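You operate a simulated robot arm through the tools that you are given. There is no shell and no other tool. Be economical: measure what you need, move in short steps, check, and stop when the job is done.

Carry out the task below with a simulated robot arm. There is one attempt and no reset: what you move stays moved.

## Task
Swap the yellow tote's orange box for the blue one; tag the tote NEW.
Fine: the orange box goes on the bench by the press tester; the DONE tag comes off and goes in the tag box; press the NEW tag on till it clips; the other boxes stay.

Only the result counts: the job must be done as asked and must still hold three seconds after the hand-in. Knocking over, shifting, dropping, spilling or breaking anything else fails it.

## Robot
A 6-joint arm with a two-finger parallel gripper, fixed in place. Base frame: the origin is at the foot of the arm, x ahead of it, y to its left, z up. Units: mm, rad, N and s.
With the tool pointing down near the work surface it reaches from about 200 to 440 mm from the base axis. Its first joint turns from -2.897 to 2.897 rad. Payload 4.1 kg.
Tool frame: the origin (TCP) lies between the finger pads and is the grasp point; the fingertips stand 23 mm ahead of it; z points along the fingers, y is the line along which they close. Largest opening 94 mm; finger width 38, thickness 10; the body of the gripper, 54 by 96 mm, starts 39 mm behind the TCP.
Orientation is told as [roll, pitch, yaw] about the base's x, y, z axes, in that order, counted from this pose: with the fingers straight down and closing along the base's y, the tool's x points along the base's -x, its y along +y and its z along -z.

## Interface
- The arm moves only by the tool drive_tool. Its argument "steps" is a list of rows, each a list of 7 numbers: the opening, from 0 (shut) to 1 (fully open), then the shift along the tool's x, y, z in mm, then the turn, a rotation vector about the tool's x, y, z in rad. In form: [[fingers, tx, ty, tz, wx, wy, wz], ...]. A call has 1 to 8 rows; each row shifts and turns the commanded pose from where the row before left it, along the tool's axes as they then stand. Rows are played at 5 a second. More than 50 mm and 0.15 rad between two rows, or a gripper value outside its range, and nothing of the call is played. A pose out of reach is approached as far as the arm can. The call stops where the force on the tool passes 60 N (or 10 N more than at its start, if that is more) or the arm is blocked; 0.2 s more then pass. The fingers move at their own pace (about 45 mm/s each) and stop on an object; they squeeze with about 32 N. The grip force told is the motor's: it shows also when the fingers shut on nothing. Time passes only in rows, and 0.2 s behind the last, so rows that do not move let the fingers close. It gives the time, the measured TCP pose, the force on the tool (base axes), the opening and the grip force at its end, in the units of the frame above (readings bear some noise).
- Cameras (640 x 400 px; columns grow to the right, rows downward): "scene" is fixed at [399.6, 649.3, 1344.6]; the picture's right is [-0.88, 0.47, 0.00], its down [0.36, 0.67, -0.65] and it looks along [-0.30, -0.57, -0.76] (base axes); focal length 271 px, centre (320, 200). "wrist" rides on the gripper at [86, 16, -74] in the tool frame; the picture's right is [-0.18, 0.98, 0.00], its down [-0.58, -0.11, -0.81] and it looks along [-0.79, -0.15, 0.59] (tool axes); focal length 243 px, centre (320, 200). There is no depth. A picture from a camera that has moved, and an enlarged one, comes with that camera's place and axes in the base frame and with its lens.
- capture(camera): a new picture of that camera. It takes no simulated time.
- raise_lower(by): slides the trunk up (or, below 0, down) by that many mm; the arm rides with it, the base frame stays. It gives what a move gives, with no picture.
- close_up(camera, box): a new picture of the part [left, top, right, bottom] of that camera's present view, enlarged. It takes no simulated time.
- sign_off(): hands the job in; it is judged then, once.

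Work in short steps. Places have to be worked out from the pictures, the camera data and where the tool is seen: move nearer, look again, correct. Check each grasp and each placing, and mend what went wrong. You have 120 turns and 64 pictures in all, those below and enlarged ones among them. Open the gripper and draw the arm clear of the work before you hand the job in, unless the task says otherwise; then end with one line.

The tools are called after ">>>" as name(argument=value, ...) on one line, values as JSON. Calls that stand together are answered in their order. drive_tool: Moves the arm, as the interface text tells. Its arguments: {"type":"object","properties":{"steps":{"type":"array","items":{"type":"array","items":{"type":"number"}}}},"required":["steps"]} The other tools are called the same way: raise_lower (by) slides the trunk up or down; capture (camera) takes a picture; close_up (camera, box) takes an enlarged picture of a part of a camera's view; sign_off () hands the job in.

At the start:

```text
time_s: 0.0
tool_pos: [151.7, 417.5, 1092.8]
orientation: [0.0, 0.001, 0.0]
force: [-0.4, 0.2, 0.3]
gripper_width: 94.2
finger_force: 0.1
trunk travel left (down, up): [-450.0, 140.0]
```

scene: 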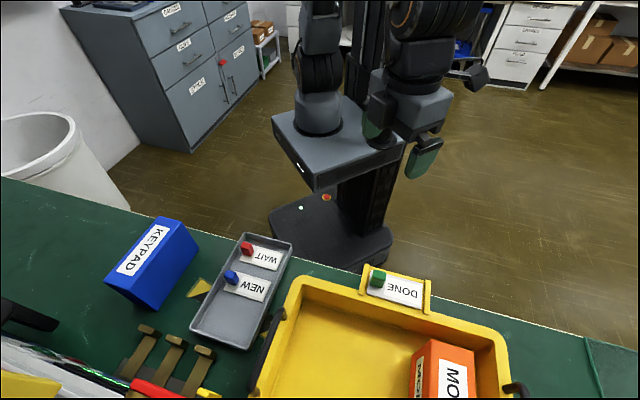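
wrist: 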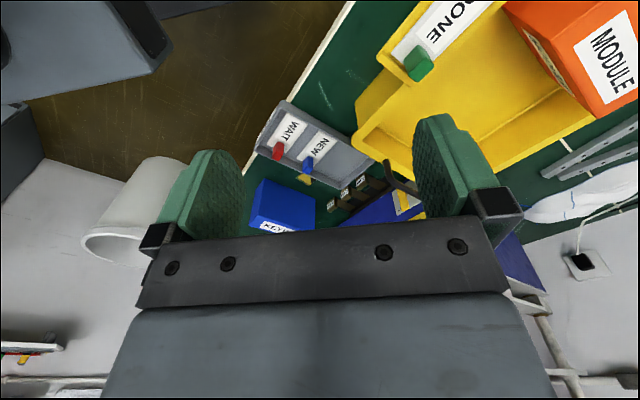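

The tool reading matches where the gripper appears in the scene view. Triangulating the knobs from both cameras puts the bench objects near z≈750–880, about 560 mm from the axis. I'll enlarge the views before moving.

>>> close_up(camera="scene", box=[0, 200, 320, 400])

>>> close_up(camera="scene", box=[240, 240, 560, 400])

>>> close_up(camera="wrist", box=[230, 0, 640, 256])

```text
2.00 times, centred on (160, 300) of scene
camera zoom: at [399.6, 649.3, 1344.6], right [-0.88, 0.47, 0.0], down [0.36, 0.67, -0.65], along [-0.3, -0.57, -0.76], focal length 541 px, centre (640, 0)
```

zoom: 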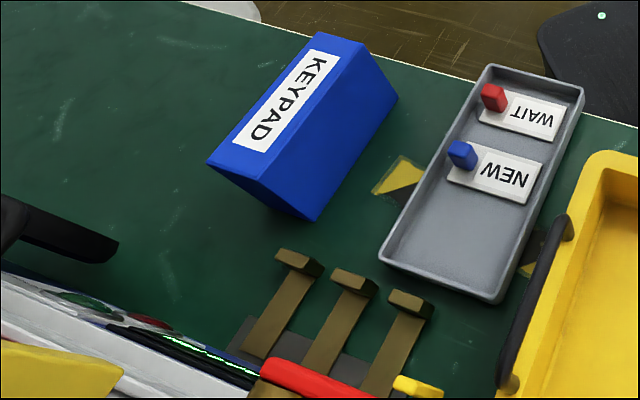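

```text
2.00 times, centred on (400, 320) of scene
camera zoom: at [399.6, 649.3, 1344.6], right [-0.88, 0.47, 0.0], down [0.36, 0.67, -0.65], along [-0.3, -0.57, -0.76], focal length 541 px, centre (160, -40)
```

zoom: 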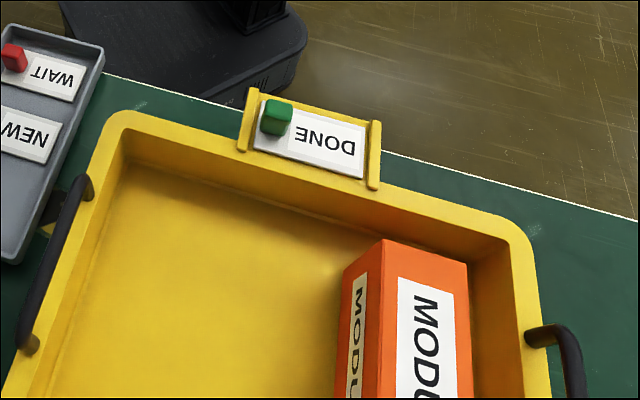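

```text
1.56 times, centred on (435, 128) of wrist
camera zoom: at [64.9, 433.4, 1167.8], right [0.18, 0.98, 0.0], down [0.58, -0.11, 0.81], along [0.79, -0.15, -0.59], focal length 379 px, centre (140, 312)
```

zoom: 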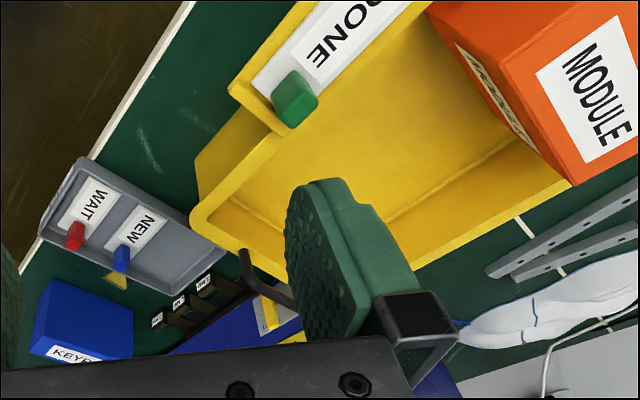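

The bench edge runs along about (-0.68, 0.73), so I'll yaw the tool 0.747 rad to square up with the bench. Then I'll survey with the wrist camera.

>>> drive_tool(steps=[[1, 0, 0, 0, 0, 0, -0.149], [1, 0, 0, 0, 0, 0, -0.149], [1, 0, 0, 0, 0, 0, -0.149], [1, 0, 0, 0, 0, 0, -0.15], [1, 0, 0, 0, 0, 0, -0.15], [1, 0, 0, 0, 0, 0, 0]])

>>> capture(camera="wrist")

```text
time_s: 1.4
tool_pos: [151.3, 417.4, 1094.2]
orientation: [0.0, 0.001, 0.75]
force: [0.3, 0.1, 0.1]
gripper_width: 94.1
finger_force: 0.0
trunk travel left (down, up): [-450.0, 140.0]
```

```text
58 pictures are left
camera wrist: at [76.6, 370.0, 1167.8], right [-0.53, 0.84, 0.0], down [0.5, 0.32, 0.81], along [0.68, 0.43, -0.59], focal length 243 px, centre (320, 200)
```

wrist: 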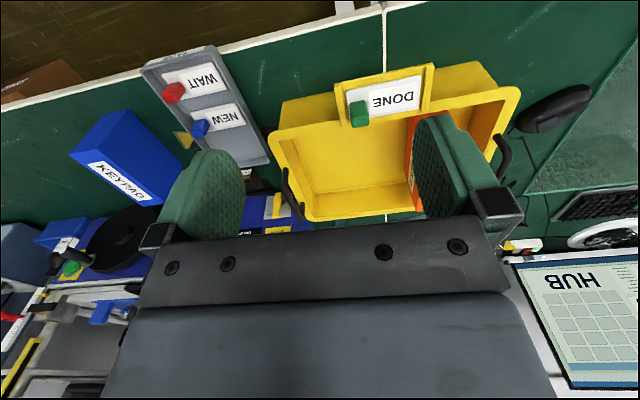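

The view is upside down: the tote, tag box and KEYPAD box are clear, and there is equipment at the far left. I'll slide along the bench toward the KEYPAD end to find the press tester.

>>> drive_tool(steps=[[1, 0, -48, 0, 0, 0, 0], [1, 0, -48, 0, 0, 0, 0], [1, 0, -48, 0, 0, 0, 0], [1, 0, -48, 0, 0, 0, 0], [1, 0, -48, 0, 0, 0, 0], [1, 0, -48, 0, 0, 0, 0], [1, 0, -48, 0, 0, 0, 0], [1, 0, 0, 0, 0, 0, 0]])

>>> capture(camera="wrist")

>>> capture(camera="scene")

```text
time_s: 3.2
tool_pos: [381.6, 168.7, 1094.7]
orientation: [0.0, -0.001, 0.75]
force: [0.9, 0.8, -0.2]
gripper_width: 93.7
finger_force: 0.0
trunk travel left (down, up): [-450.0, 140.0]
```

```text
57 pictures are left
camera wrist: at [306.5, 121.4, 1168.5], right [-0.53, 0.85, 0.0], down [0.5, 0.32, 0.81], along [0.68, 0.43, -0.59], focal length 243 px, centre (320, 200)
```

wrist: 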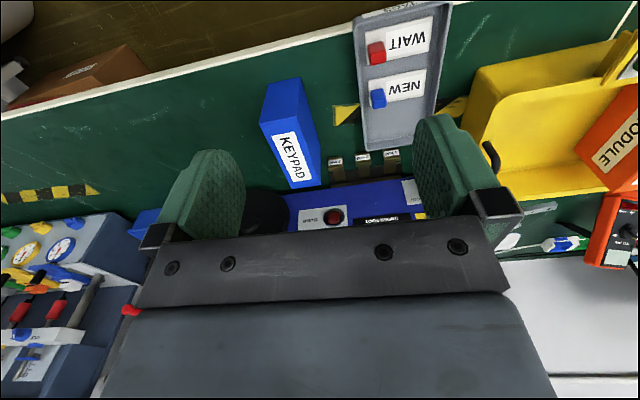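

```text
56 pictures are left
```

scene: 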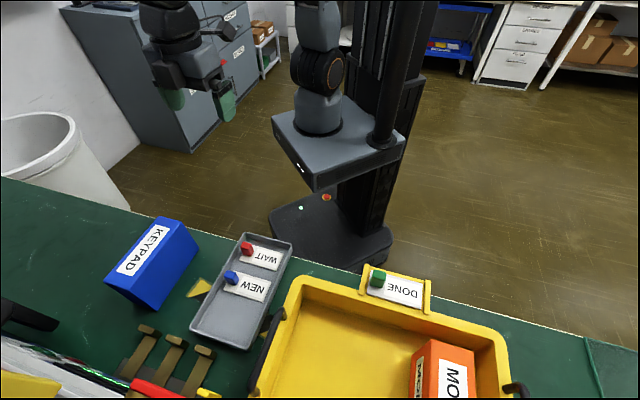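

The blue machine with the red button behind the boxes has labels, and a gauge panel stands farther left. I'll enlarge both to find the press tester.

>>> close_up(camera="wrist", box=[230, 130, 450, 240])

>>> close_up(camera="wrist", box=[0, 150, 200, 400])

```text
2.91 times, centred on (340, 185) of wrist
camera zoom: at [306.5, 121.4, 1168.5], right [-0.53, 0.85, 0.0], down [0.5, 0.32, 0.81], along [0.68, 0.43, -0.59], focal length 706 px, centre (262, 244)
```

zoom: 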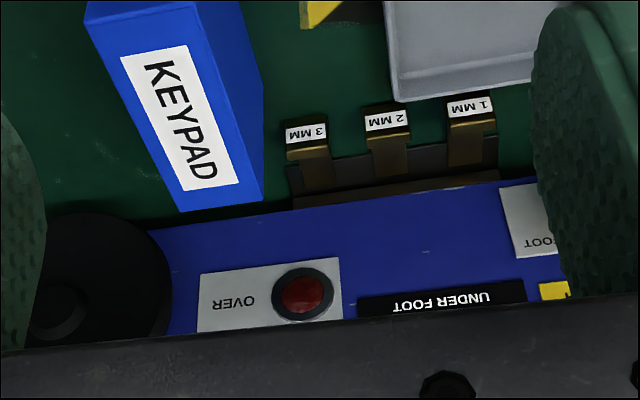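

```text
1.60 times, centred on (100, 275) of wrist
camera zoom: at [306.5, 121.4, 1168.5], right [-0.53, 0.85, 0.0], down [0.5, 0.32, 0.81], along [0.68, 0.43, -0.59], focal length 388 px, centre (672, 80)
```

zoom: 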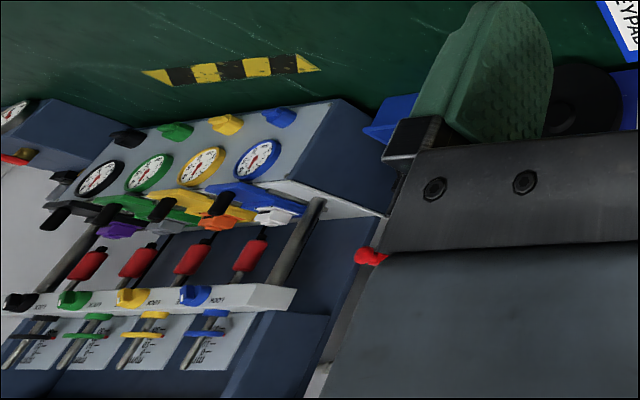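

The machine with 1/2/3 MM gauges looks different from the gauge-and-plunger bank. I'll yaw to see the left end of the bench and identify the press tester.

>>> drive_tool(steps=[[1, 0, 0, 0, 0, 0, 0.149], [1, 0, 0, 0, 0, 0, 0.149], [1, 0, 0, 0, 0, 0, 0.149], [1, 0, 0, 0, 0, 0, 0.15], [1, 0, 0, 0, 0, 0, 0]])

>>> capture(camera="wrist")

```text
time_s: 4.4
tool_pos: [379.6, 169.8, 1093.8]
orientation: [0.001, -0.001, 0.147]
force: [0.8, 0.1, 0.4]
gripper_width: 94.0
finger_force: 0.1
trunk travel left (down, up): [-450.0, 140.0]
```

```text
53 pictures are left
camera wrist: at [291.9, 173.4, 1168.1], right [0.04, 1.0, 0.0], down [0.59, -0.02, 0.81], along [0.81, -0.03, -0.59], focal length 243 px, centre (320, 200)
```

wrist: 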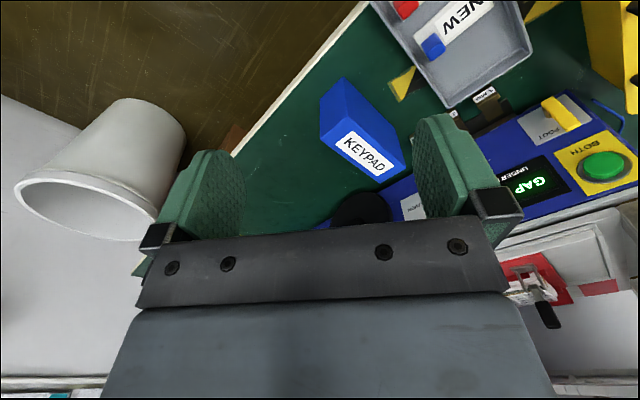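

The blue machine has GAP/FOOT/BOTH controls, and the gauge bank is over a metre away. I'll turn back and tilt the fingers forward to see the rear of the bench unobstructed.

>>> drive_tool(steps=[[1, 0, 0, 0, 0, 0, -0.149], [1, 0, 0, 0, 0, 0, -0.149], [1, 0, 0, 0, 0, 0, -0.149], [1, 0, 0, 0, 0, -0.149, 0], [1, 0, 0, 0, 0, -0.149, 0], [1, 0, 0, 0, 0, -0.149, 0], [1, 0, 0, 0, 0, -0.149, 0], [1, 0, 0, 0, 0, 0, 0]])

>>> capture(camera="wrist")

```text
time_s: 6.2
tool_pos: [380.0, 170.9, 1093.3]
orientation: [0.0, -0.6, 0.595]
force: [0.4, 0.7, 0.1]
gripper_width: 93.8
finger_force: 0.2
trunk travel left (down, up): [-450.0, 140.0]
```

```text
52 pictures are left
camera wrist: at [276.8, 120.2, 1106.3], right [-0.43, 0.9, 0.1], down [0.08, -0.07, 0.99], along [0.9, 0.43, -0.04], focal length 243 px, centre (320, 200)
```

wrist: 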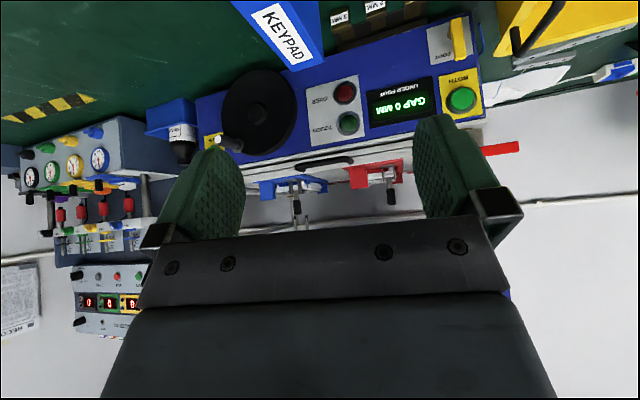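

The blue machine and the gauge bank each have a striped zone in front. I'll enlarge both to read their labels.

>>> close_up(camera="wrist", box=[180, 60, 500, 220])

>>> close_up(camera="wrist", box=[0, 80, 200, 350])

```text
2.00 times, centred on (340, 140) of wrist
camera zoom: at [276.8, 120.2, 1106.3], right [-0.43, 0.9, 0.1], down [0.08, -0.07, 0.99], along [0.9, 0.43, -0.04], focal length 485 px, centre (280, 320)
```

zoom: 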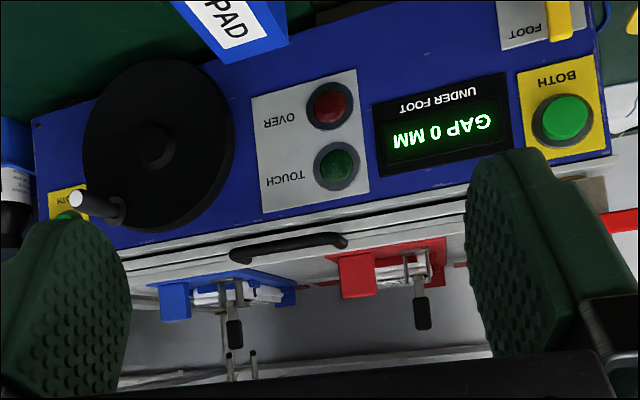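

```text
1.48 times, centred on (100, 215) of wrist
camera zoom: at [276.8, 120.2, 1106.3], right [-0.43, 0.9, 0.1], down [0.08, -0.07, 0.99], along [0.9, 0.43, -0.04], focal length 359 px, centre (646, 178)
```

zoom: 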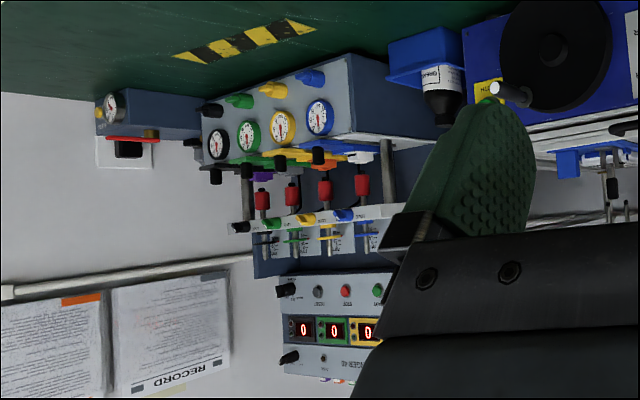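

The blue machine has a foot, handwheel and two-hand BOTH buttons, so it looks press-like. The panel's label ends in "…GER 4S", so I'll turn toward it and read it.

>>> drive_tool(steps=[[1, 0, 0, 0, 0.083, 0, 0.122], [1, 0, 0, 0, 0.083, 0, 0.122], [1, 0, 0, 0, 0.083, 0, 0.122], [1, 0, 0, 0, 0.083, 0, 0.122], [1, 0, 0, 0, 0, -0.149, 0], [1, 0, 0, 0, 0, -0.149, 0], [1, 0, 0, 0, 0, 0, 0]])

>>> close_up(camera="wrist", box=[120, 0, 520, 250])

```text
time_s: 7.8
tool_pos: [379.8, 171.1, 1093.3]
orientation: [-0.003, -0.894, 0.01]
force: [0.0, 0.2, 0.3]
gripper_width: 94.2
finger_force: 0.1
trunk travel left (down, up): [-450.0, 140.0]
```

```text
1.60 times, centred on (320, 125) of wrist
camera zoom: at [267.7, 186.4, 1072.5], right [0.11, 0.98, 0.14], down [-0.27, -0.11, 0.96], along [0.96, -0.14, 0.25], focal length 388 px, centre (320, 320)
```

zoom: 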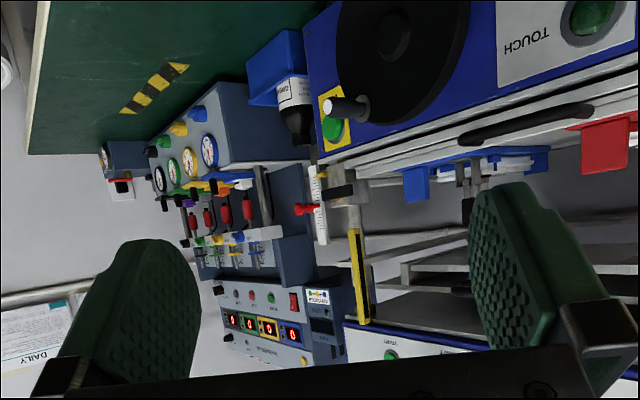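

>>> close_up(camera="wrist", box=[240, 165, 350, 235])

>>> close_up(camera="wrist", box=[300, 70, 440, 240])

```text
5.71 times, centred on (295, 200) of wrist
camera zoom: at [267.7, 186.4, 1072.5], right [0.11, 0.98, 0.14], down [-0.27, -0.11, 0.96], along [0.96, -0.14, 0.25], focal length 1386 px, centre (463, 200)
```

zoom: 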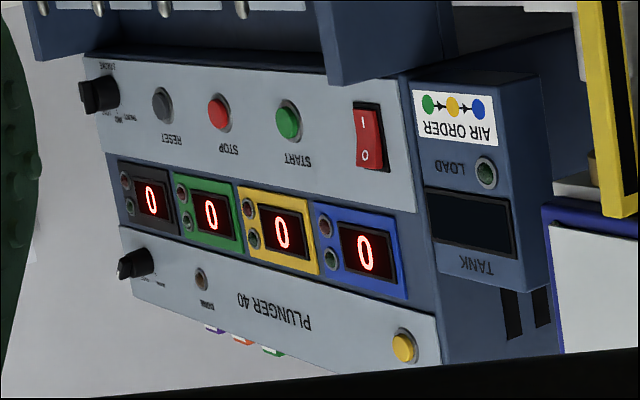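

```text
2.35 times, centred on (370, 155) of wrist
camera zoom: at [267.7, 186.4, 1072.5], right [0.11, 0.98, 0.14], down [-0.27, -0.11, 0.96], along [0.96, -0.14, 0.25], focal length 571 px, centre (202, 306)
```

zoom: 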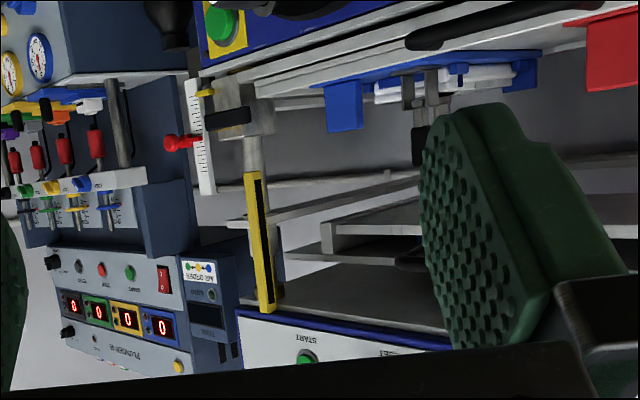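

The far unit reads "PLUNGER 40 / AIR ORDER". I'll turn back to read the upper part of the blue machine.

>>> drive_tool(steps=[[1, 0, 0, 0, -0.1, 0, -0.1], [1, 0, 0, 0, -0.1, 0, -0.1], [1, 0, 0, 0, -0.1, 0, -0.1], [1, 0, 0, 0, 0, -0.14, 0], [1, 0, 0, 0, 0, 0, 0]])

>>> capture(camera="wrist")

```text
time_s: 9.0
tool_pos: [382.0, 169.4, 1094.0]
orientation: [-0.09, -0.99, 0.5]
force: [0.6, 0.1, 0.2]
gripper_width: 94.0
finger_force: 0.0
trunk travel left (down, up): [-450.0, 140.0]
```

```text
46 pictures are left
camera wrist: at [274.8, 137.7, 1061.6], right [-0.31, 0.94, 0.11], down [-0.3, -0.2, 0.93], along [0.9, 0.26, 0.35], focal length 243 px, centre (320, 200)
```

wrist: 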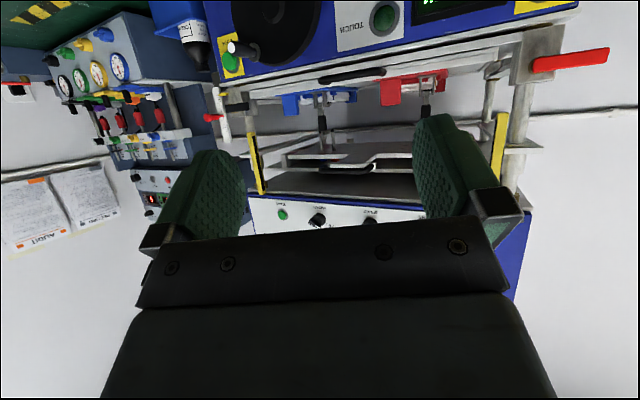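

The upper panel of the blue machine is hidden behind the gripper, so I'll tilt further to read its name.

>>> drive_tool(steps=[[1, 0, 0, 0, 0, -0.149, 0], [1, 0, 0, 0, 0, -0.149, 0], [1, 0, 0, 0, 0, -0.149, 0], [1, 0, 0, 0, 0, 0, 0]])

>>> close_up(camera="wrist", box=[160, 0, 560, 250])

```text
time_s: 10.0
tool_pos: [410.7, 180.8, 1114.0]
orientation: [-0.32, -1.363, 0.709]
force: [0.6, 0.0, -1.3]
gripper_width: 93.9
finger_force: 0.0
out of reach, approached as far as the arm can: row 1, 2, 3
trunk travel left (down, up): [-450.0, 140.0]
```

```text
1.60 times, centred on (360, 125) of wrist
camera zoom: at [322.7, 157.5, 1042.4], right [-0.35, 0.93, 0.12], down [-0.6, -0.32, 0.73], along [0.72, 0.19, 0.67], focal length 388 px, centre (256, 320)
```

zoom: 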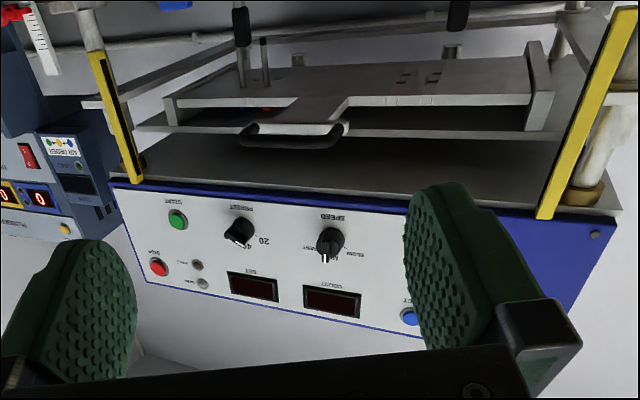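

The blue machine is a cyclic press with start/stop, preset, speed and count controls. I'll undo the tilts to return upright before checking the right end of the bench.

>>> drive_tool(steps=[[1, 0, 0, 0, 0, 0.149, 0], [1, 0, 0, 0, 0, 0.149, 0], [1, 0, 0, 0, 0, 0.149, 0], [1, 0, 0, 0, 0, 0.14, 0], [1, 0, 0, 0, 0.1, 0, 0.1], [1, 0, 0, 0, 0.1, 0, 0.1], [1, 0, 0, 0, 0.1, 0, 0.1], [1, 0, 0, 0, 0, 0, 0]])

>>> drive_tool(steps=[[1, 0, 0, 0, 0, 0.149, 0], [1, 0, 0, 0, 0, 0.149, 0], [1, 0, 0, 0, 0, 0.149, 0], [1, 0, 0, 0, 0, 0.149, 0], [1, 0, 0, 0, 0, 0.149, 0], [1, 0, 0, 0, 0, 0.149, 0], [1, 0, 0, 0, 0, 0, 0]])

>>> drive_tool(steps=[[1, 0, 0, 0, 0, 0, -0.149], [1, 0, 0, 0, 0, 0, -0.149], [1, 0, 0, 0, 0, 0, -0.149], [1, 0, 0, 0, 0, 0, -0.149], [1, 0, 0, 0, 0, 0, -0.149], [1, 0, 0, 0, 0, 0, 0]])

```text
time_s: 11.8
tool_pos: [413.9, 179.0, 1114.3]
orientation: [-0.07, -0.871, 0.004]
force: [0.9, 0.2, 0.3]
gripper_width: 94.1
finger_force: 0.2
out of reach, approached as far as the arm can: row 3
trunk travel left (down, up): [-450.0, 140.0]
```

```text
time_s: 13.4
tool_pos: [412.0, 177.4, 1114.0]
orientation: [-0.045, 0.025, -0.05]
force: [0.1, -0.4, -0.7]
gripper_width: 93.9
finger_force: 0.1
trunk travel left (down, up): [-450.0, 140.0]
```

```text
time_s: 14.8
tool_pos: [412.5, 178.7, 1114.2]
orientation: [-0.017, 0.049, 0.697]
force: [0.3, 0.1, -0.4]
gripper_width: 94.2
finger_force: 0.0
trunk travel left (down, up): [-450.0, 140.0]
```

Now I'll level the tool, set yaw to 0.747, and move along the bench to the tote side.

>>> drive_tool(steps=[[1, 0, 0, 0, -0.017, -0.049, -0.05], [1, 30, 48, 0, 0, 0, 0], [1, 0, 48, 0, 0, 0, 0], [1, 0, 48, 0, 0, 0, 0], [1, 0, 48, 0, 0, 0, 0], [1, 0, 48, 0, 0, 0, 0], [1, 0, 48, 0, 0, 0, 0], [1, 0, 48, 0, 0, 0, 0]])

>>> drive_tool(steps=[[1, 0, 48, 0, 0, 0, 0], [1, 0, 48, 0, 0, 0, 0], [1, 0, 0, 0, 0, 0, 0]])

>>> capture(camera="wrist")

```text
refused: row 2 steps farther than a row can; nothing moved
```

```text
time_s: 15.6
tool_pos: [350.6, 251.7, 1111.2]
orientation: [-0.018, 0.047, 0.695]
force: [-0.1, -0.1, -0.1]
gripper_width: 93.9
finger_force: 0.2
trunk travel left (down, up): [-450.0, 140.0]
```

```text
44 pictures are left
camera wrist: at [276.2, 211.9, 1190.4], right [-0.49, 0.87, -0.03], down [0.54, 0.32, 0.78], along [0.69, 0.37, -0.63], focal length 243 px, centre (320, 200)
```

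wrist: 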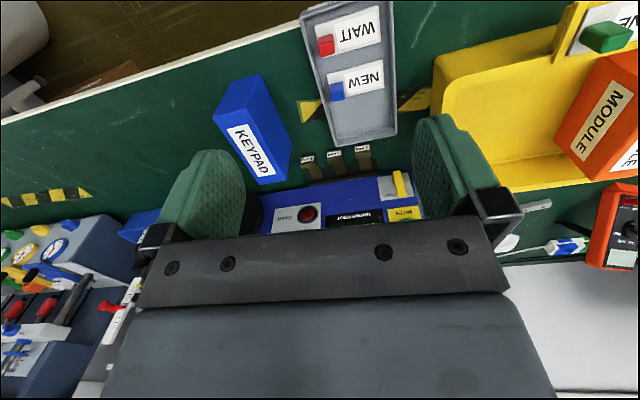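

The 30+48 mm row exceeded the limit and was refused. I'll level and continue along y in legal steps.

>>> drive_tool(steps=[[1, 0, 0, 0, -0.017, -0.049, -0.05], [1, 30, 0, 0, 0, 0, 0], [1, 0, 48, 0, 0, 0, 0], [1, 0, 48, 0, 0, 0, 0], [1, 0, 48, 0, 0, 0, 0], [1, 0, 48, 0, 0, 0, 0], [1, 0, 48, 0, 0, 0, 0], [1, 0, 48, 0, 0, 0, 0]])

>>> drive_tool(steps=[[1, 0, 48, 0, 0, 0, 0], [1, 0, 48, 0, 0, 0, 0], [1, 0, 0, 0, 0, 0, 0]])

>>> capture(camera="wrist")

```text
time_s: 17.4
tool_pos: [131.6, 445.5, 1111.9]
orientation: [0.0, -0.002, 0.745]
force: [-0.2, 0.5, 0.5]
gripper_width: 93.9
finger_force: 0.1
trunk travel left (down, up): [-450.0, 140.0]
```

```text
time_s: 18.2
tool_pos: [68.8, 516.2, 1115.1]
orientation: [0.001, 0.0, 0.748]
force: [1.0, -0.6, 0.6]
gripper_width: 94.0
finger_force: 0.1
trunk travel left (down, up): [-450.0, 140.0]
```

```text
43 pictures are left
camera wrist: at [-6.7, 467.9, 1189.2], right [-0.53, 0.85, 0.0], down [0.5, 0.31, 0.81], along [0.68, 0.43, -0.59], focal length 243 px, centre (320, 200)
```

wrist: 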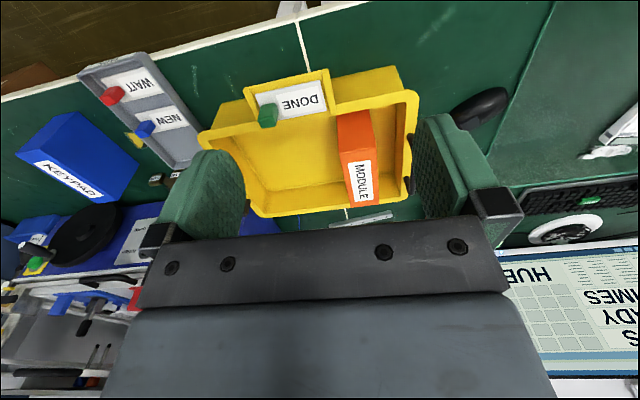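

The right end only has PC items, so the blue press behind the KEYPAD box is the press tester. Plan: do the tags first, then move KEYPAD into the tote's empty half, then put MODULE on KEYPAD's old spot. First I'll take close-ups for accurate geometry.

>>> close_up(camera="scene", box=[90, 200, 310, 360])

>>> close_up(camera="wrist", box=[190, 60, 440, 220])

```text
2.50 times, centred on (200, 280) of scene
camera zoom: at [399.6, 649.3, 1344.6], right [-0.88, 0.47, 0.0], down [0.36, 0.67, -0.65], along [-0.3, -0.57, -0.76], focal length 676 px, centre (620, 0)
```

zoom: 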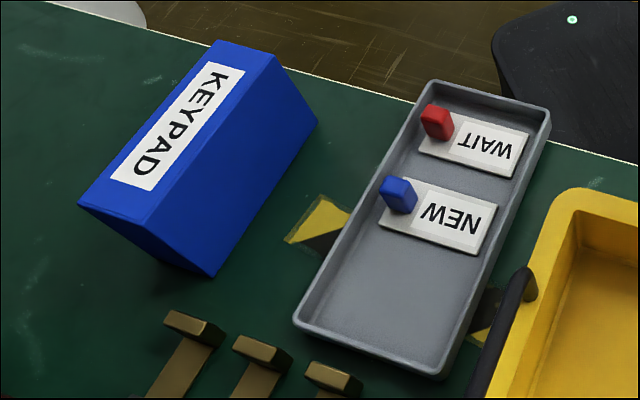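

```text
2.50 times, centred on (315, 140) of wrist
camera zoom: at [-6.7, 467.9, 1189.2], right [-0.53, 0.85, 0.0], down [0.5, 0.31, 0.81], along [0.68, 0.43, -0.59], focal length 606 px, centre (332, 350)
```

zoom: 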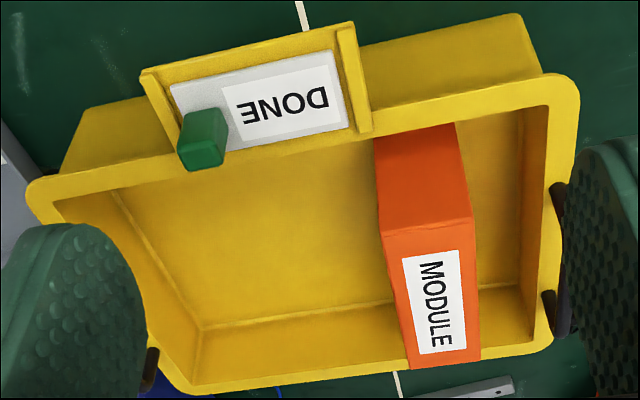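

KEYPAD measures about 57 wide, 156 long and 114 tall, centred near (579, 236). The DONE knob is near (214, 517, 885). I'll move over the DONE tag for a close look and test reach there.

>>> drive_tool(steps=[[1, 0, -49, 0, 0, 0, 0], [1, 0, -49, 0, 0, 0, 0], [1, -45, 0, 0, 0, 0, 0], [1, -45, 0, 0, 0, 0, 0], [1, 0, 0, 45, 0, 0, 0], [1, 0, 0, 45, 0, 0, 0], [1, 0, 0, 0, 0, 0, 0]])

>>> capture(camera="wrist")

>>> capture(camera="scene")

```text
time_s: 19.8
tool_pos: [202.5, 505.2, 1022.8]
orientation: [0.002, -0.002, 0.747]
force: [-0.9, 0.1, -0.3]
gripper_width: 93.9
finger_force: 0.1
trunk travel left (down, up): [-450.0, 140.0]
```

```text
40 pictures are left
camera wrist: at [127.0, 458.4, 1097.3], right [-0.53, 0.85, 0.0], down [0.5, 0.31, 0.81], along [0.68, 0.43, -0.59], focal length 243 px, centre (320, 200)
```

wrist: 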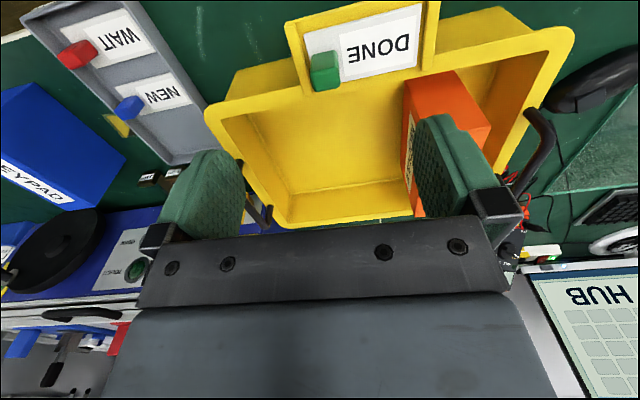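

```text
39 pictures are left
```

scene: 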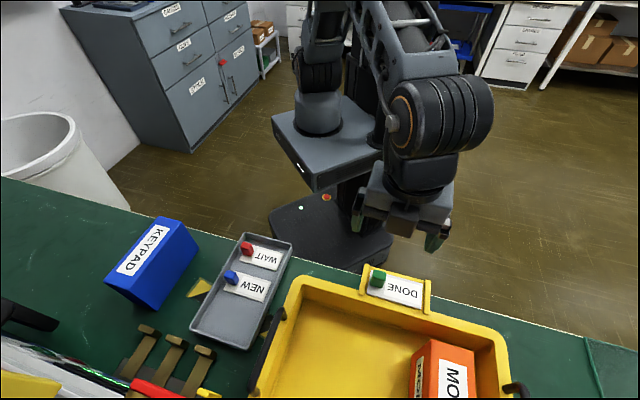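

Both views put the knob at about (210, 515, 886), almost directly under the TCP. I'll enlarge the tag to see how it sits in its holder.

>>> close_up(camera="wrist", box=[270, 0, 450, 112])

>>> close_up(camera="scene", box=[350, 250, 450, 320])

```text
3.56 times, centred on (360, 56) of wrist
camera zoom: at [127.0, 458.4, 1097.3], right [-0.53, 0.85, 0.0], down [0.5, 0.31, 0.81], along [0.68, 0.43, -0.59], focal length 863 px, centre (178, 712)
```

zoom: 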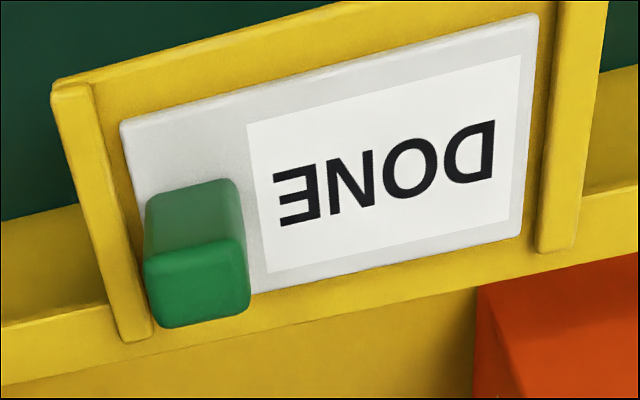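

```text
5.71 times, centred on (400, 285) of scene
camera zoom: at [399.6, 649.3, 1344.6], right [-0.88, 0.47, 0.0], down [0.36, 0.67, -0.65], along [-0.3, -0.57, -0.76], focal length 1546 px, centre (-137, -286)
```

zoom: 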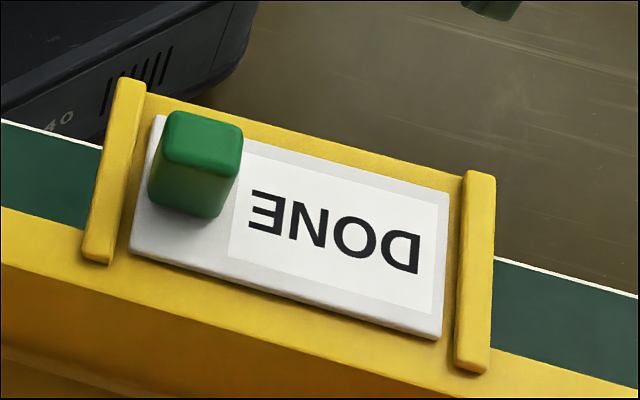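

The tag lies flat in its holder with a vertical knob, about 22 mm square and 35 mm tall, topped near z≈901. The tote yaw is about 0.785. I'll align to that, centre over the knob and descend partway.

>>> drive_tool(steps=[[0.6, 0, 0, 0, 0, 0, -0.038], [0.6, -12, 2, 0, 0, 0, 0], [0.6, 0, 0, 40, 0, 0, 0], [0.6, 0, 0, 35, 0, 0, 0], [0.6, 0, 0, 0, 0, 0, 0]])

>>> capture(camera="wrist")

>>> close_up(camera="scene", box=[320, 200, 480, 320])

```text
time_s: 21.0
tool_pos: [206.5, 514.2, 950.1]
orientation: [0.002, -0.001, 0.787]
force: [0.1, 0.0, 0.7]
gripper_width: 56.5
finger_force: 0.1
trunk travel left (down, up): [-450.0, 140.0]
```

```text
36 pictures are left
camera wrist: at [134.4, 464.5, 1024.0], right [-0.56, 0.83, 0.0], down [0.49, 0.33, 0.81], along [0.67, 0.46, -0.59], focal length 243 px, centre (320, 200)
```

wrist: 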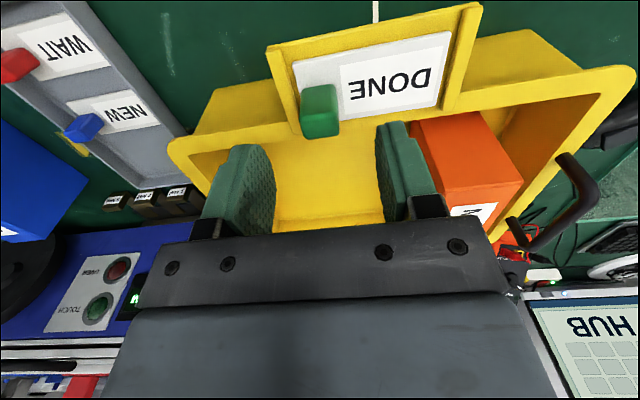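

```text
3.33 times, centred on (400, 260) of scene
camera zoom: at [399.6, 649.3, 1344.6], right [-0.88, 0.47, 0.0], down [0.36, 0.67, -0.65], along [-0.3, -0.57, -0.76], focal length 902 px, centre (53, 0)
```

zoom: 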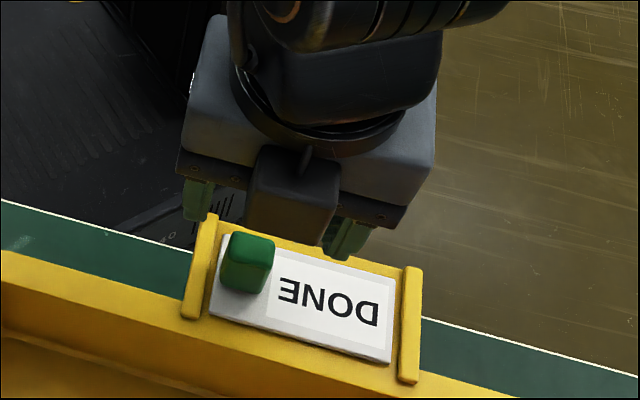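

The knob top computes to within 3 mm of the TCP axis. I'll descend to z≈897 and close on the knob.

>>> drive_tool(steps=[[0.6, -3, -1, 30, 0, 0, 0], [0.6, 0, 0, 22, 0, 0, 0], [0.6, 0, 0, 0, 0, 0, 0], [0, 0, 0, 0, 0, 0, 0], [0, 0, 0, 0, 0, 0, 0], [0, 0, 0, 0, 0, 0, 0], [0, 0, 0, 0, 0, 0, 0]])

>>> capture(camera="wrist")

```text
time_s: 22.6
tool_pos: [208.5, 514.1, 897.7]
orientation: [0.0, -0.001, 0.786]
force: [-2.0, 2.0, -0.6]
gripper_width: 23.1
finger_force: 31.9
trunk travel left (down, up): [-450.0, 140.0]
```

```text
34 pictures are left
camera wrist: at [136.2, 464.3, 970.7], right [-0.56, 0.83, 0.0], down [0.49, 0.33, 0.81], along [0.67, 0.46, -0.59], focal length 243 px, centre (320, 200)
```

wrist: 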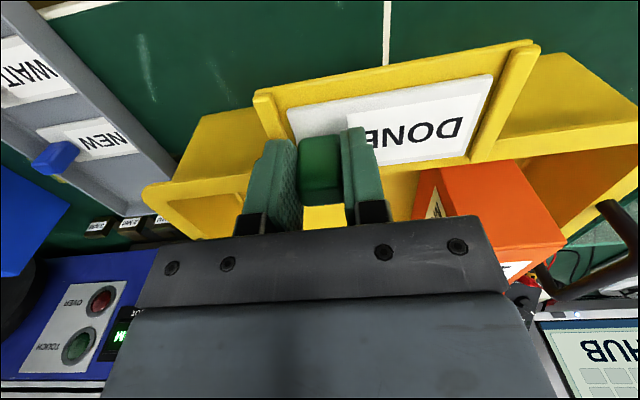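

The knob is gripped at 23 mm with full force. I'll lift straight up in small steps and watch the force.

>>> drive_tool(steps=[[0, 0, 0, -3, 0, 0, 0], [0, 0, 0, -3, 0, 0, 0], [0, 0, 0, -4, 0, 0, 0], [0, 0, 0, -10, 0, 0, 0], [0, 0, 0, -30, 0, 0, 0], [0, 0, 0, 0, 0, 0, 0]])

>>> capture(camera="wrist")

```text
time_s: 24.0
tool_pos: [211.0, 514.3, 945.2]
orientation: [0.002, -0.002, 0.784]
force: [-0.1, 0.1, 0.6]
gripper_width: 22.9
finger_force: 32.0
trunk travel left (down, up): [-450.0, 140.0]
```

```text
33 pictures are left
camera wrist: at [139.0, 463.7, 1020.4], right [-0.56, 0.83, 0.0], down [0.49, 0.33, 0.81], along [0.67, 0.46, -0.59], focal length 243 px, centre (320, 200)
```

wrist: 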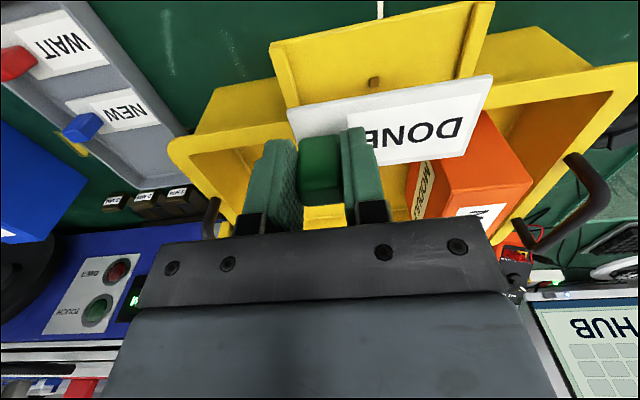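

The DONE tag is off cleanly. The empty rear part of the tag box is centred near (472, 393) with its floor at about z≈740, which gives a release TCP of about (492, 371, 778). I'll carry the tag over there at height.

>>> drive_tool(steps=[[0, 0, -49, 0, 0, 0, 0], [0, 0, -49, 0, 0, 0, 0], [0, 0, -49, 0, 0, 0, 0], [0, 0, -49, 0, 0, 0, 0], [0, 0, -49, 0, 0, 0, 0], [0, 0, -49, 0, 0, 0, 0], [0, -48, 0, 0, 0, 0, 0], [0, 0, 0, 0, 0, 0, 0]])

>>> drive_tool(steps=[[0, -45, 0, 0, 0, 0, 0], [0, 0, 0, 30, 0, 0, 0], [0, 0, 0, 30, 0, 0, 0], [0, 0, 0, 0, 0, 0, 0]])

>>> capture(camera="wrist")

>>> close_up(camera="scene", box=[140, 190, 380, 350])

```text
time_s: 25.8
tool_pos: [451.2, 339.2, 946.0]
orientation: [0.0, -0.002, 0.786]
force: [0.1, -0.1, -0.9]
gripper_width: 22.7
finger_force: 31.9
trunk travel left (down, up): [-450.0, 140.0]
```

```text
time_s: 26.8
tool_pos: [483.7, 371.5, 884.9]
orientation: [0.0, -0.002, 0.787]
force: [0.7, -0.3, 0.0]
gripper_width: 23.0
finger_force: 31.9
trunk travel left (down, up): [-450.0, 140.0]
```

```text
32 pictures are left
camera wrist: at [411.4, 322.0, 960.2], right [-0.56, 0.83, 0.0], down [0.49, 0.33, 0.81], along [0.67, 0.46, -0.59], focal length 243 px, centre (320, 200)
```

wrist: 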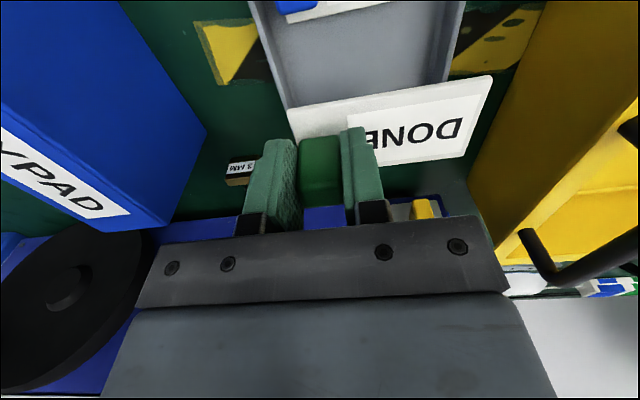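

```text
2.50 times, centred on (260, 270) of scene
camera zoom: at [399.6, 649.3, 1344.6], right [-0.88, 0.47, 0.0], down [0.36, 0.67, -0.65], along [-0.3, -0.57, -0.76], focal length 676 px, centre (470, 25)
```

zoom: 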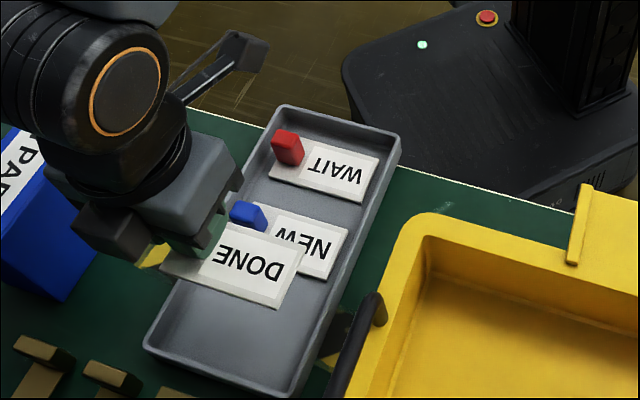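

The tag is over the free part of the tray, nearly flush behind NEW, and its sides clear by about 15 mm. I'll shift 11 mm farther in and descend to just above the floor.

>>> drive_tool(steps=[[0, -11, 0, 0, 0, 0, 0], [0, 0, 0, 45, 0, 0, 0], [0, 0, 0, 45, 0, 0, 0], [0, 0, 0, 8, 0, 0, 0], [0, 0, 0, 0, 0, 0, 0]])

>>> capture(camera="wrist")

>>> close_up(camera="scene", box=[140, 190, 380, 350])

```text
time_s: 28.0
tool_pos: [488.8, 382.6, 790.0]
orientation: [0.001, -0.003, 0.786]
force: [-0.6, 0.0, 3.9]
gripper_width: 23.3
finger_force: 32.1
trunk travel left (down, up): [-450.0, 140.0]
```

```text
30 pictures are left
camera wrist: at [417.3, 332.8, 864.4], right [-0.56, 0.83, 0.0], down [0.49, 0.33, 0.81], along [0.67, 0.46, -0.59], focal length 243 px, centre (320, 200)
```

wrist: 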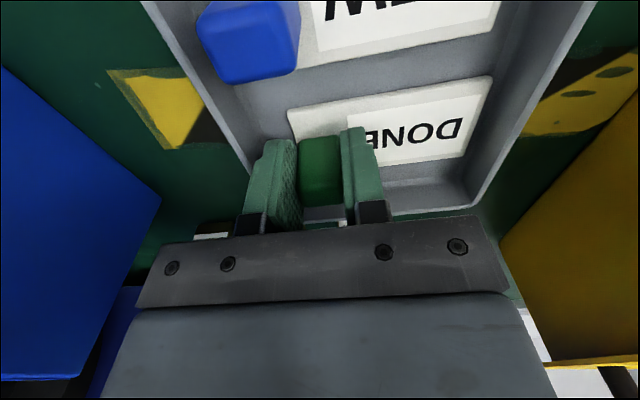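

```text
2.50 times, centred on (260, 270) of scene
camera zoom: at [399.6, 649.3, 1344.6], right [-0.88, 0.47, 0.0], down [0.36, 0.67, -0.65], along [-0.3, -0.57, -0.76], focal length 676 px, centre (470, 25)
```

zoom: 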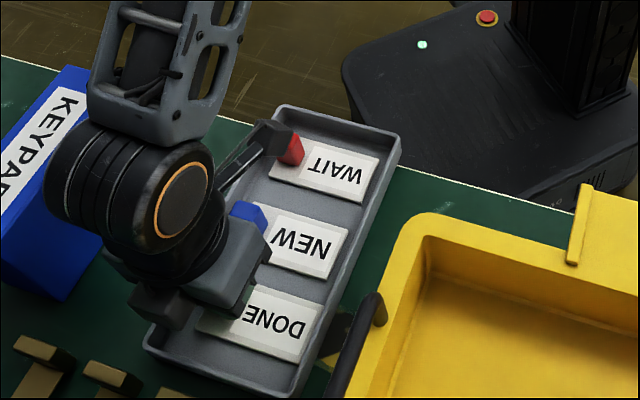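

The force is 3.9 N and the TCP stopped 3 mm high, so the tag is resting on the tray floor. I'll release with a small opening and rise.

>>> drive_tool(steps=[[0, 0, 0, -2, 0, 0, 0], [0.36, 0, 0, 0, 0, 0, 0], [0.36, 0, 0, 0, 0, 0, 0], [0.36, 0, 0, -20, 0, 0, 0], [0.36, 0, 0, -40, 0, 0, 0], [0.36, 0, 0, 0, 0, 0, 0]])

>>> capture(camera="wrist")

```text
time_s: 29.4
tool_pos: [491.7, 380.0, 850.3]
orientation: [0.0, 0.0, 0.786]
force: [-0.3, -0.2, 0.3]
gripper_width: 33.7
finger_force: 0.1
trunk travel left (down, up): [-450.0, 140.0]
```

```text
28 pictures are left
camera wrist: at [419.2, 329.9, 925.5], right [-0.56, 0.83, 0.0], down [0.49, 0.33, 0.81], along [0.67, 0.46, -0.59], focal length 243 px, centre (320, 200)
```

wrist: 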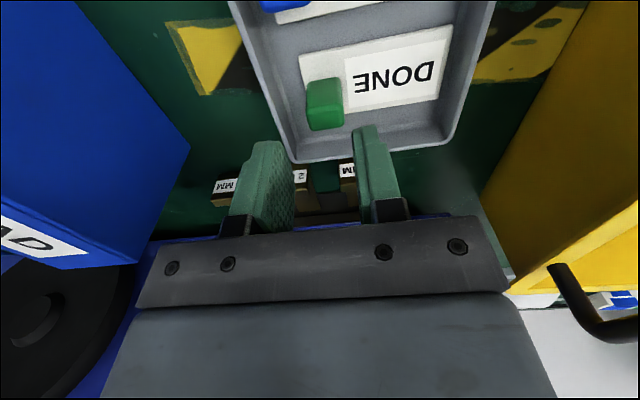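

DONE lies flat in the tag box with its knob top near z≈793. The NEW knob computes to about (454, 335), so I'll move above it and check alignment.

>>> drive_tool(steps=[[0.5, 29, -4, 0, 0, 0, 0], [0.5, 29, -1, 0, 0, 0, 0], [0.5, 0, 0, 0, 0, 0, 0]])

>>> capture(camera="wrist")

```text
time_s: 30.2
tool_pos: [453.3, 334.9, 848.6]
orientation: [0.0, -0.003, 0.785]
force: [-0.4, -0.5, 0.2]
gripper_width: 47.1
finger_force: 0.0
trunk travel left (down, up): [-450.0, 140.0]
```

```text
27 pictures are left
camera wrist: at [381.6, 284.1, 923.8], right [-0.56, 0.83, 0.0], down [0.49, 0.33, 0.81], along [0.67, 0.46, -0.59], focal length 243 px, centre (320, 200)
```

wrist: 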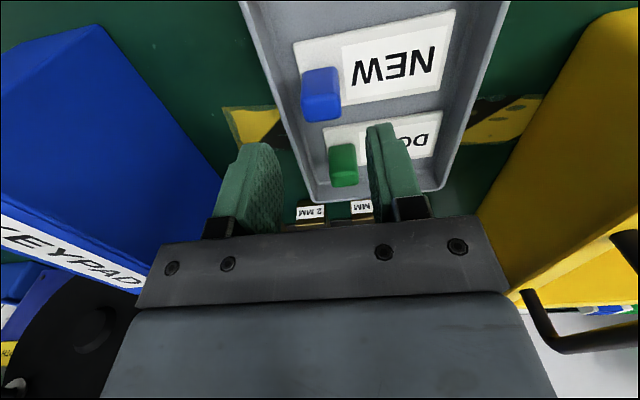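

The blue knob is within 4 mm, so I'll correct for that, descend to z≈790 and close.

>>> drive_tool(steps=[[0.42, 4, 1, 0, 0, 0, 0], [0.42, 0, 0, 35, 0, 0, 0], [0.42, 0, 0, 23, 0, 0, 0], [0.42, 0, 0, 0, 0, 0, 0], [0, 0, 0, 0, 0, 0, 0], [0, 0, 0, 0, 0, 0, 0], [0, 0, 0, 0, 0, 0, 0]])

>>> capture(camera="wrist")

```text
time_s: 31.3
tool_pos: [455.4, 328.0, 800.1]
orientation: [-0.002, -0.015, 0.78]
force: [3.6, -29.6, 34.2]
gripper_width: 24.1
finger_force: 12.5
trunk travel left (down, up): [-450.0, 140.0]
stopped in row 5: the force on the tool passed its limit (the readings are from after the stop); the commanded pose is now the measured one
```

```text
26 pictures are left
camera wrist: at [382.4, 278.2, 873.5], right [-0.56, 0.83, 0.0], down [0.48, 0.33, 0.82], along [0.68, 0.46, -0.58], focal length 243 px, centre (320, 200)
```

wrist: 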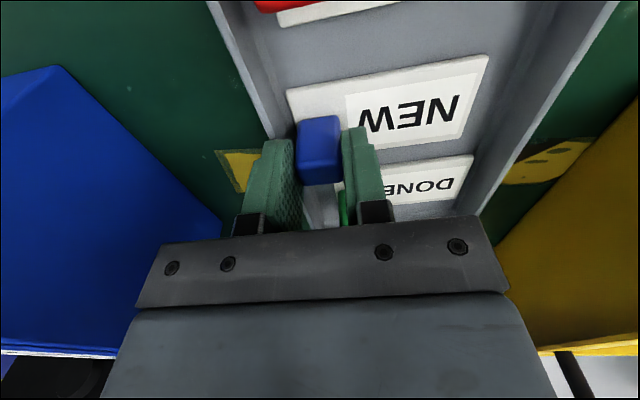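

The stop came from the left finger landing on the tray's rim: the force was upward with friction as it slid inward. The knob now sits between the fingers, so I'll ease up slightly and let the grip close.

>>> drive_tool(steps=[[0.24, 0, 0, -1.5, 0, 0, 0], [0.24, 0, 0, 0, 0, 0, 0]])

>>> close_up(camera="scene", box=[140, 190, 380, 350])

```text
time_s: 31.9
tool_pos: [453.7, 331.0, 800.0]
orientation: [-0.001, -0.017, 0.785]
force: [0.9, -23.5, 33.9]
gripper_width: 30.4
finger_force: 8.5
trunk travel left (down, up): [-450.0, 140.0]
```

```text
2.50 times, centred on (260, 270) of scene
camera zoom: at [399.6, 649.3, 1344.6], right [-0.88, 0.47, 0.0], down [0.36, 0.67, -0.65], along [-0.3, -0.57, -0.76], focal length 676 px, centre (470, 25)
```

zoom: 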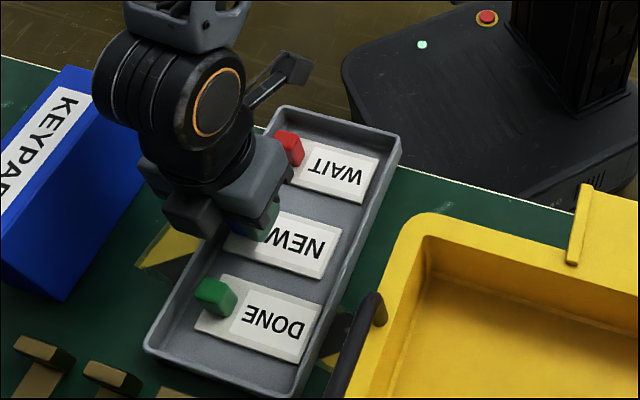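

The tray hasn't moved, but something still presses up at 34 N. I'll rise clear and re-measure.

>>> drive_tool(steps=[[0.5, 0, 0, -10, 0, 0, 0], [0.5, 0, 0, -15, 0, 0, 0], [0.5, 0, 0, 0, 0, 0, 0]])

>>> capture(camera="wrist")

```text
time_s: 32.7
tool_pos: [454.4, 334.4, 823.6]
orientation: [-0.003, -0.014, 0.783]
force: [0.2, 0.3, -0.1]
gripper_width: 46.9
finger_force: 0.0
trunk travel left (down, up): [-450.0, 140.0]
```

```text
24 pictures are left
camera wrist: at [381.1, 284.2, 896.4], right [-0.56, 0.83, 0.0], down [0.48, 0.33, 0.81], along [0.67, 0.46, -0.58], focal length 243 px, centre (320, 200)
```

wrist: 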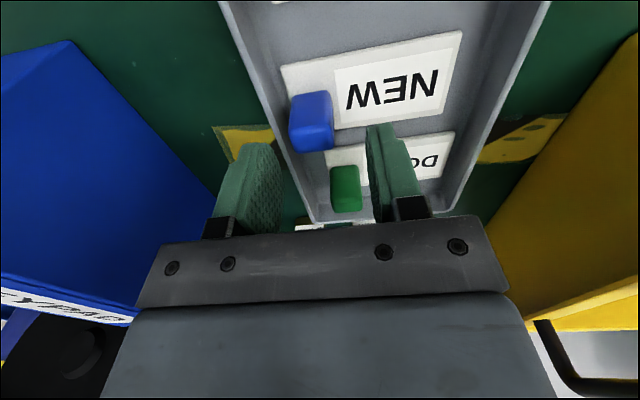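

The knob is now 2–3 mm to the tool's left. I'll use a narrower opening (31 mm), re-level, and grip a little higher (TCP z≈801) to stay off the rim.

>>> drive_tool(steps=[[0.34, 2, -1.5, 0, 0, 0.014, 0], [0.34, 0, 0, 0, 0, 0, 0], [0.34, 0, 0, 12, 0, 0, 0], [0.34, 0, 0, 10, 0, 0, 0], [0.34, 0, 0, 0, 0, 0, 0]])

>>> capture(camera="wrist")

```text
time_s: 33.9
tool_pos: [453.6, 331.4, 801.2]
orientation: [-0.003, 0.0, 0.786]
force: [-0.9, -1.3, 3.8]
gripper_width: 32.0
finger_force: 0.0
trunk travel left (down, up): [-450.0, 140.0]
```

```text
23 pictures are left
camera wrist: at [380.6, 282.5, 875.2], right [-0.56, 0.83, 0.0], down [0.49, 0.34, 0.81], along [0.67, 0.45, -0.59], focal length 243 px, centre (320, 200)
```

wrist: 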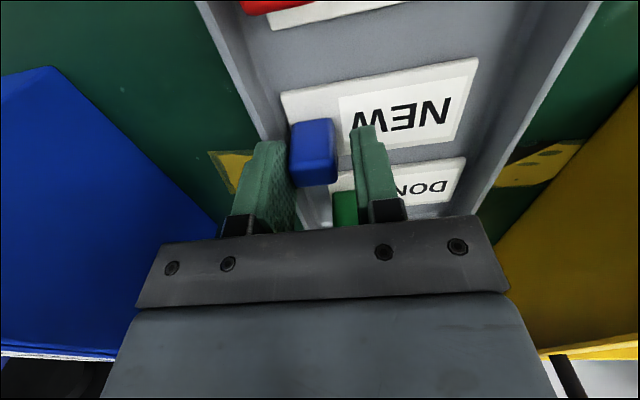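

The knob lies between the fingers with low forces, so I'll close the grip.

>>> drive_tool(steps=[[0.28, 0, -1, 0, 0, 0, 0], [0, 0, 0, 0, 0, 0, 0], [0, 0, 0, 0, 0, 0, 0], [0, 0, 0, 0, 0, 0, 0]])

```text
time_s: 34.9
tool_pos: [454.0, 330.5, 799.9]
orientation: [-0.001, 0.0, 0.785]
force: [0.4, 0.2, 1.4]
gripper_width: 23.0
finger_force: 31.9
trunk travel left (down, up): [-450.0, 140.0]
```

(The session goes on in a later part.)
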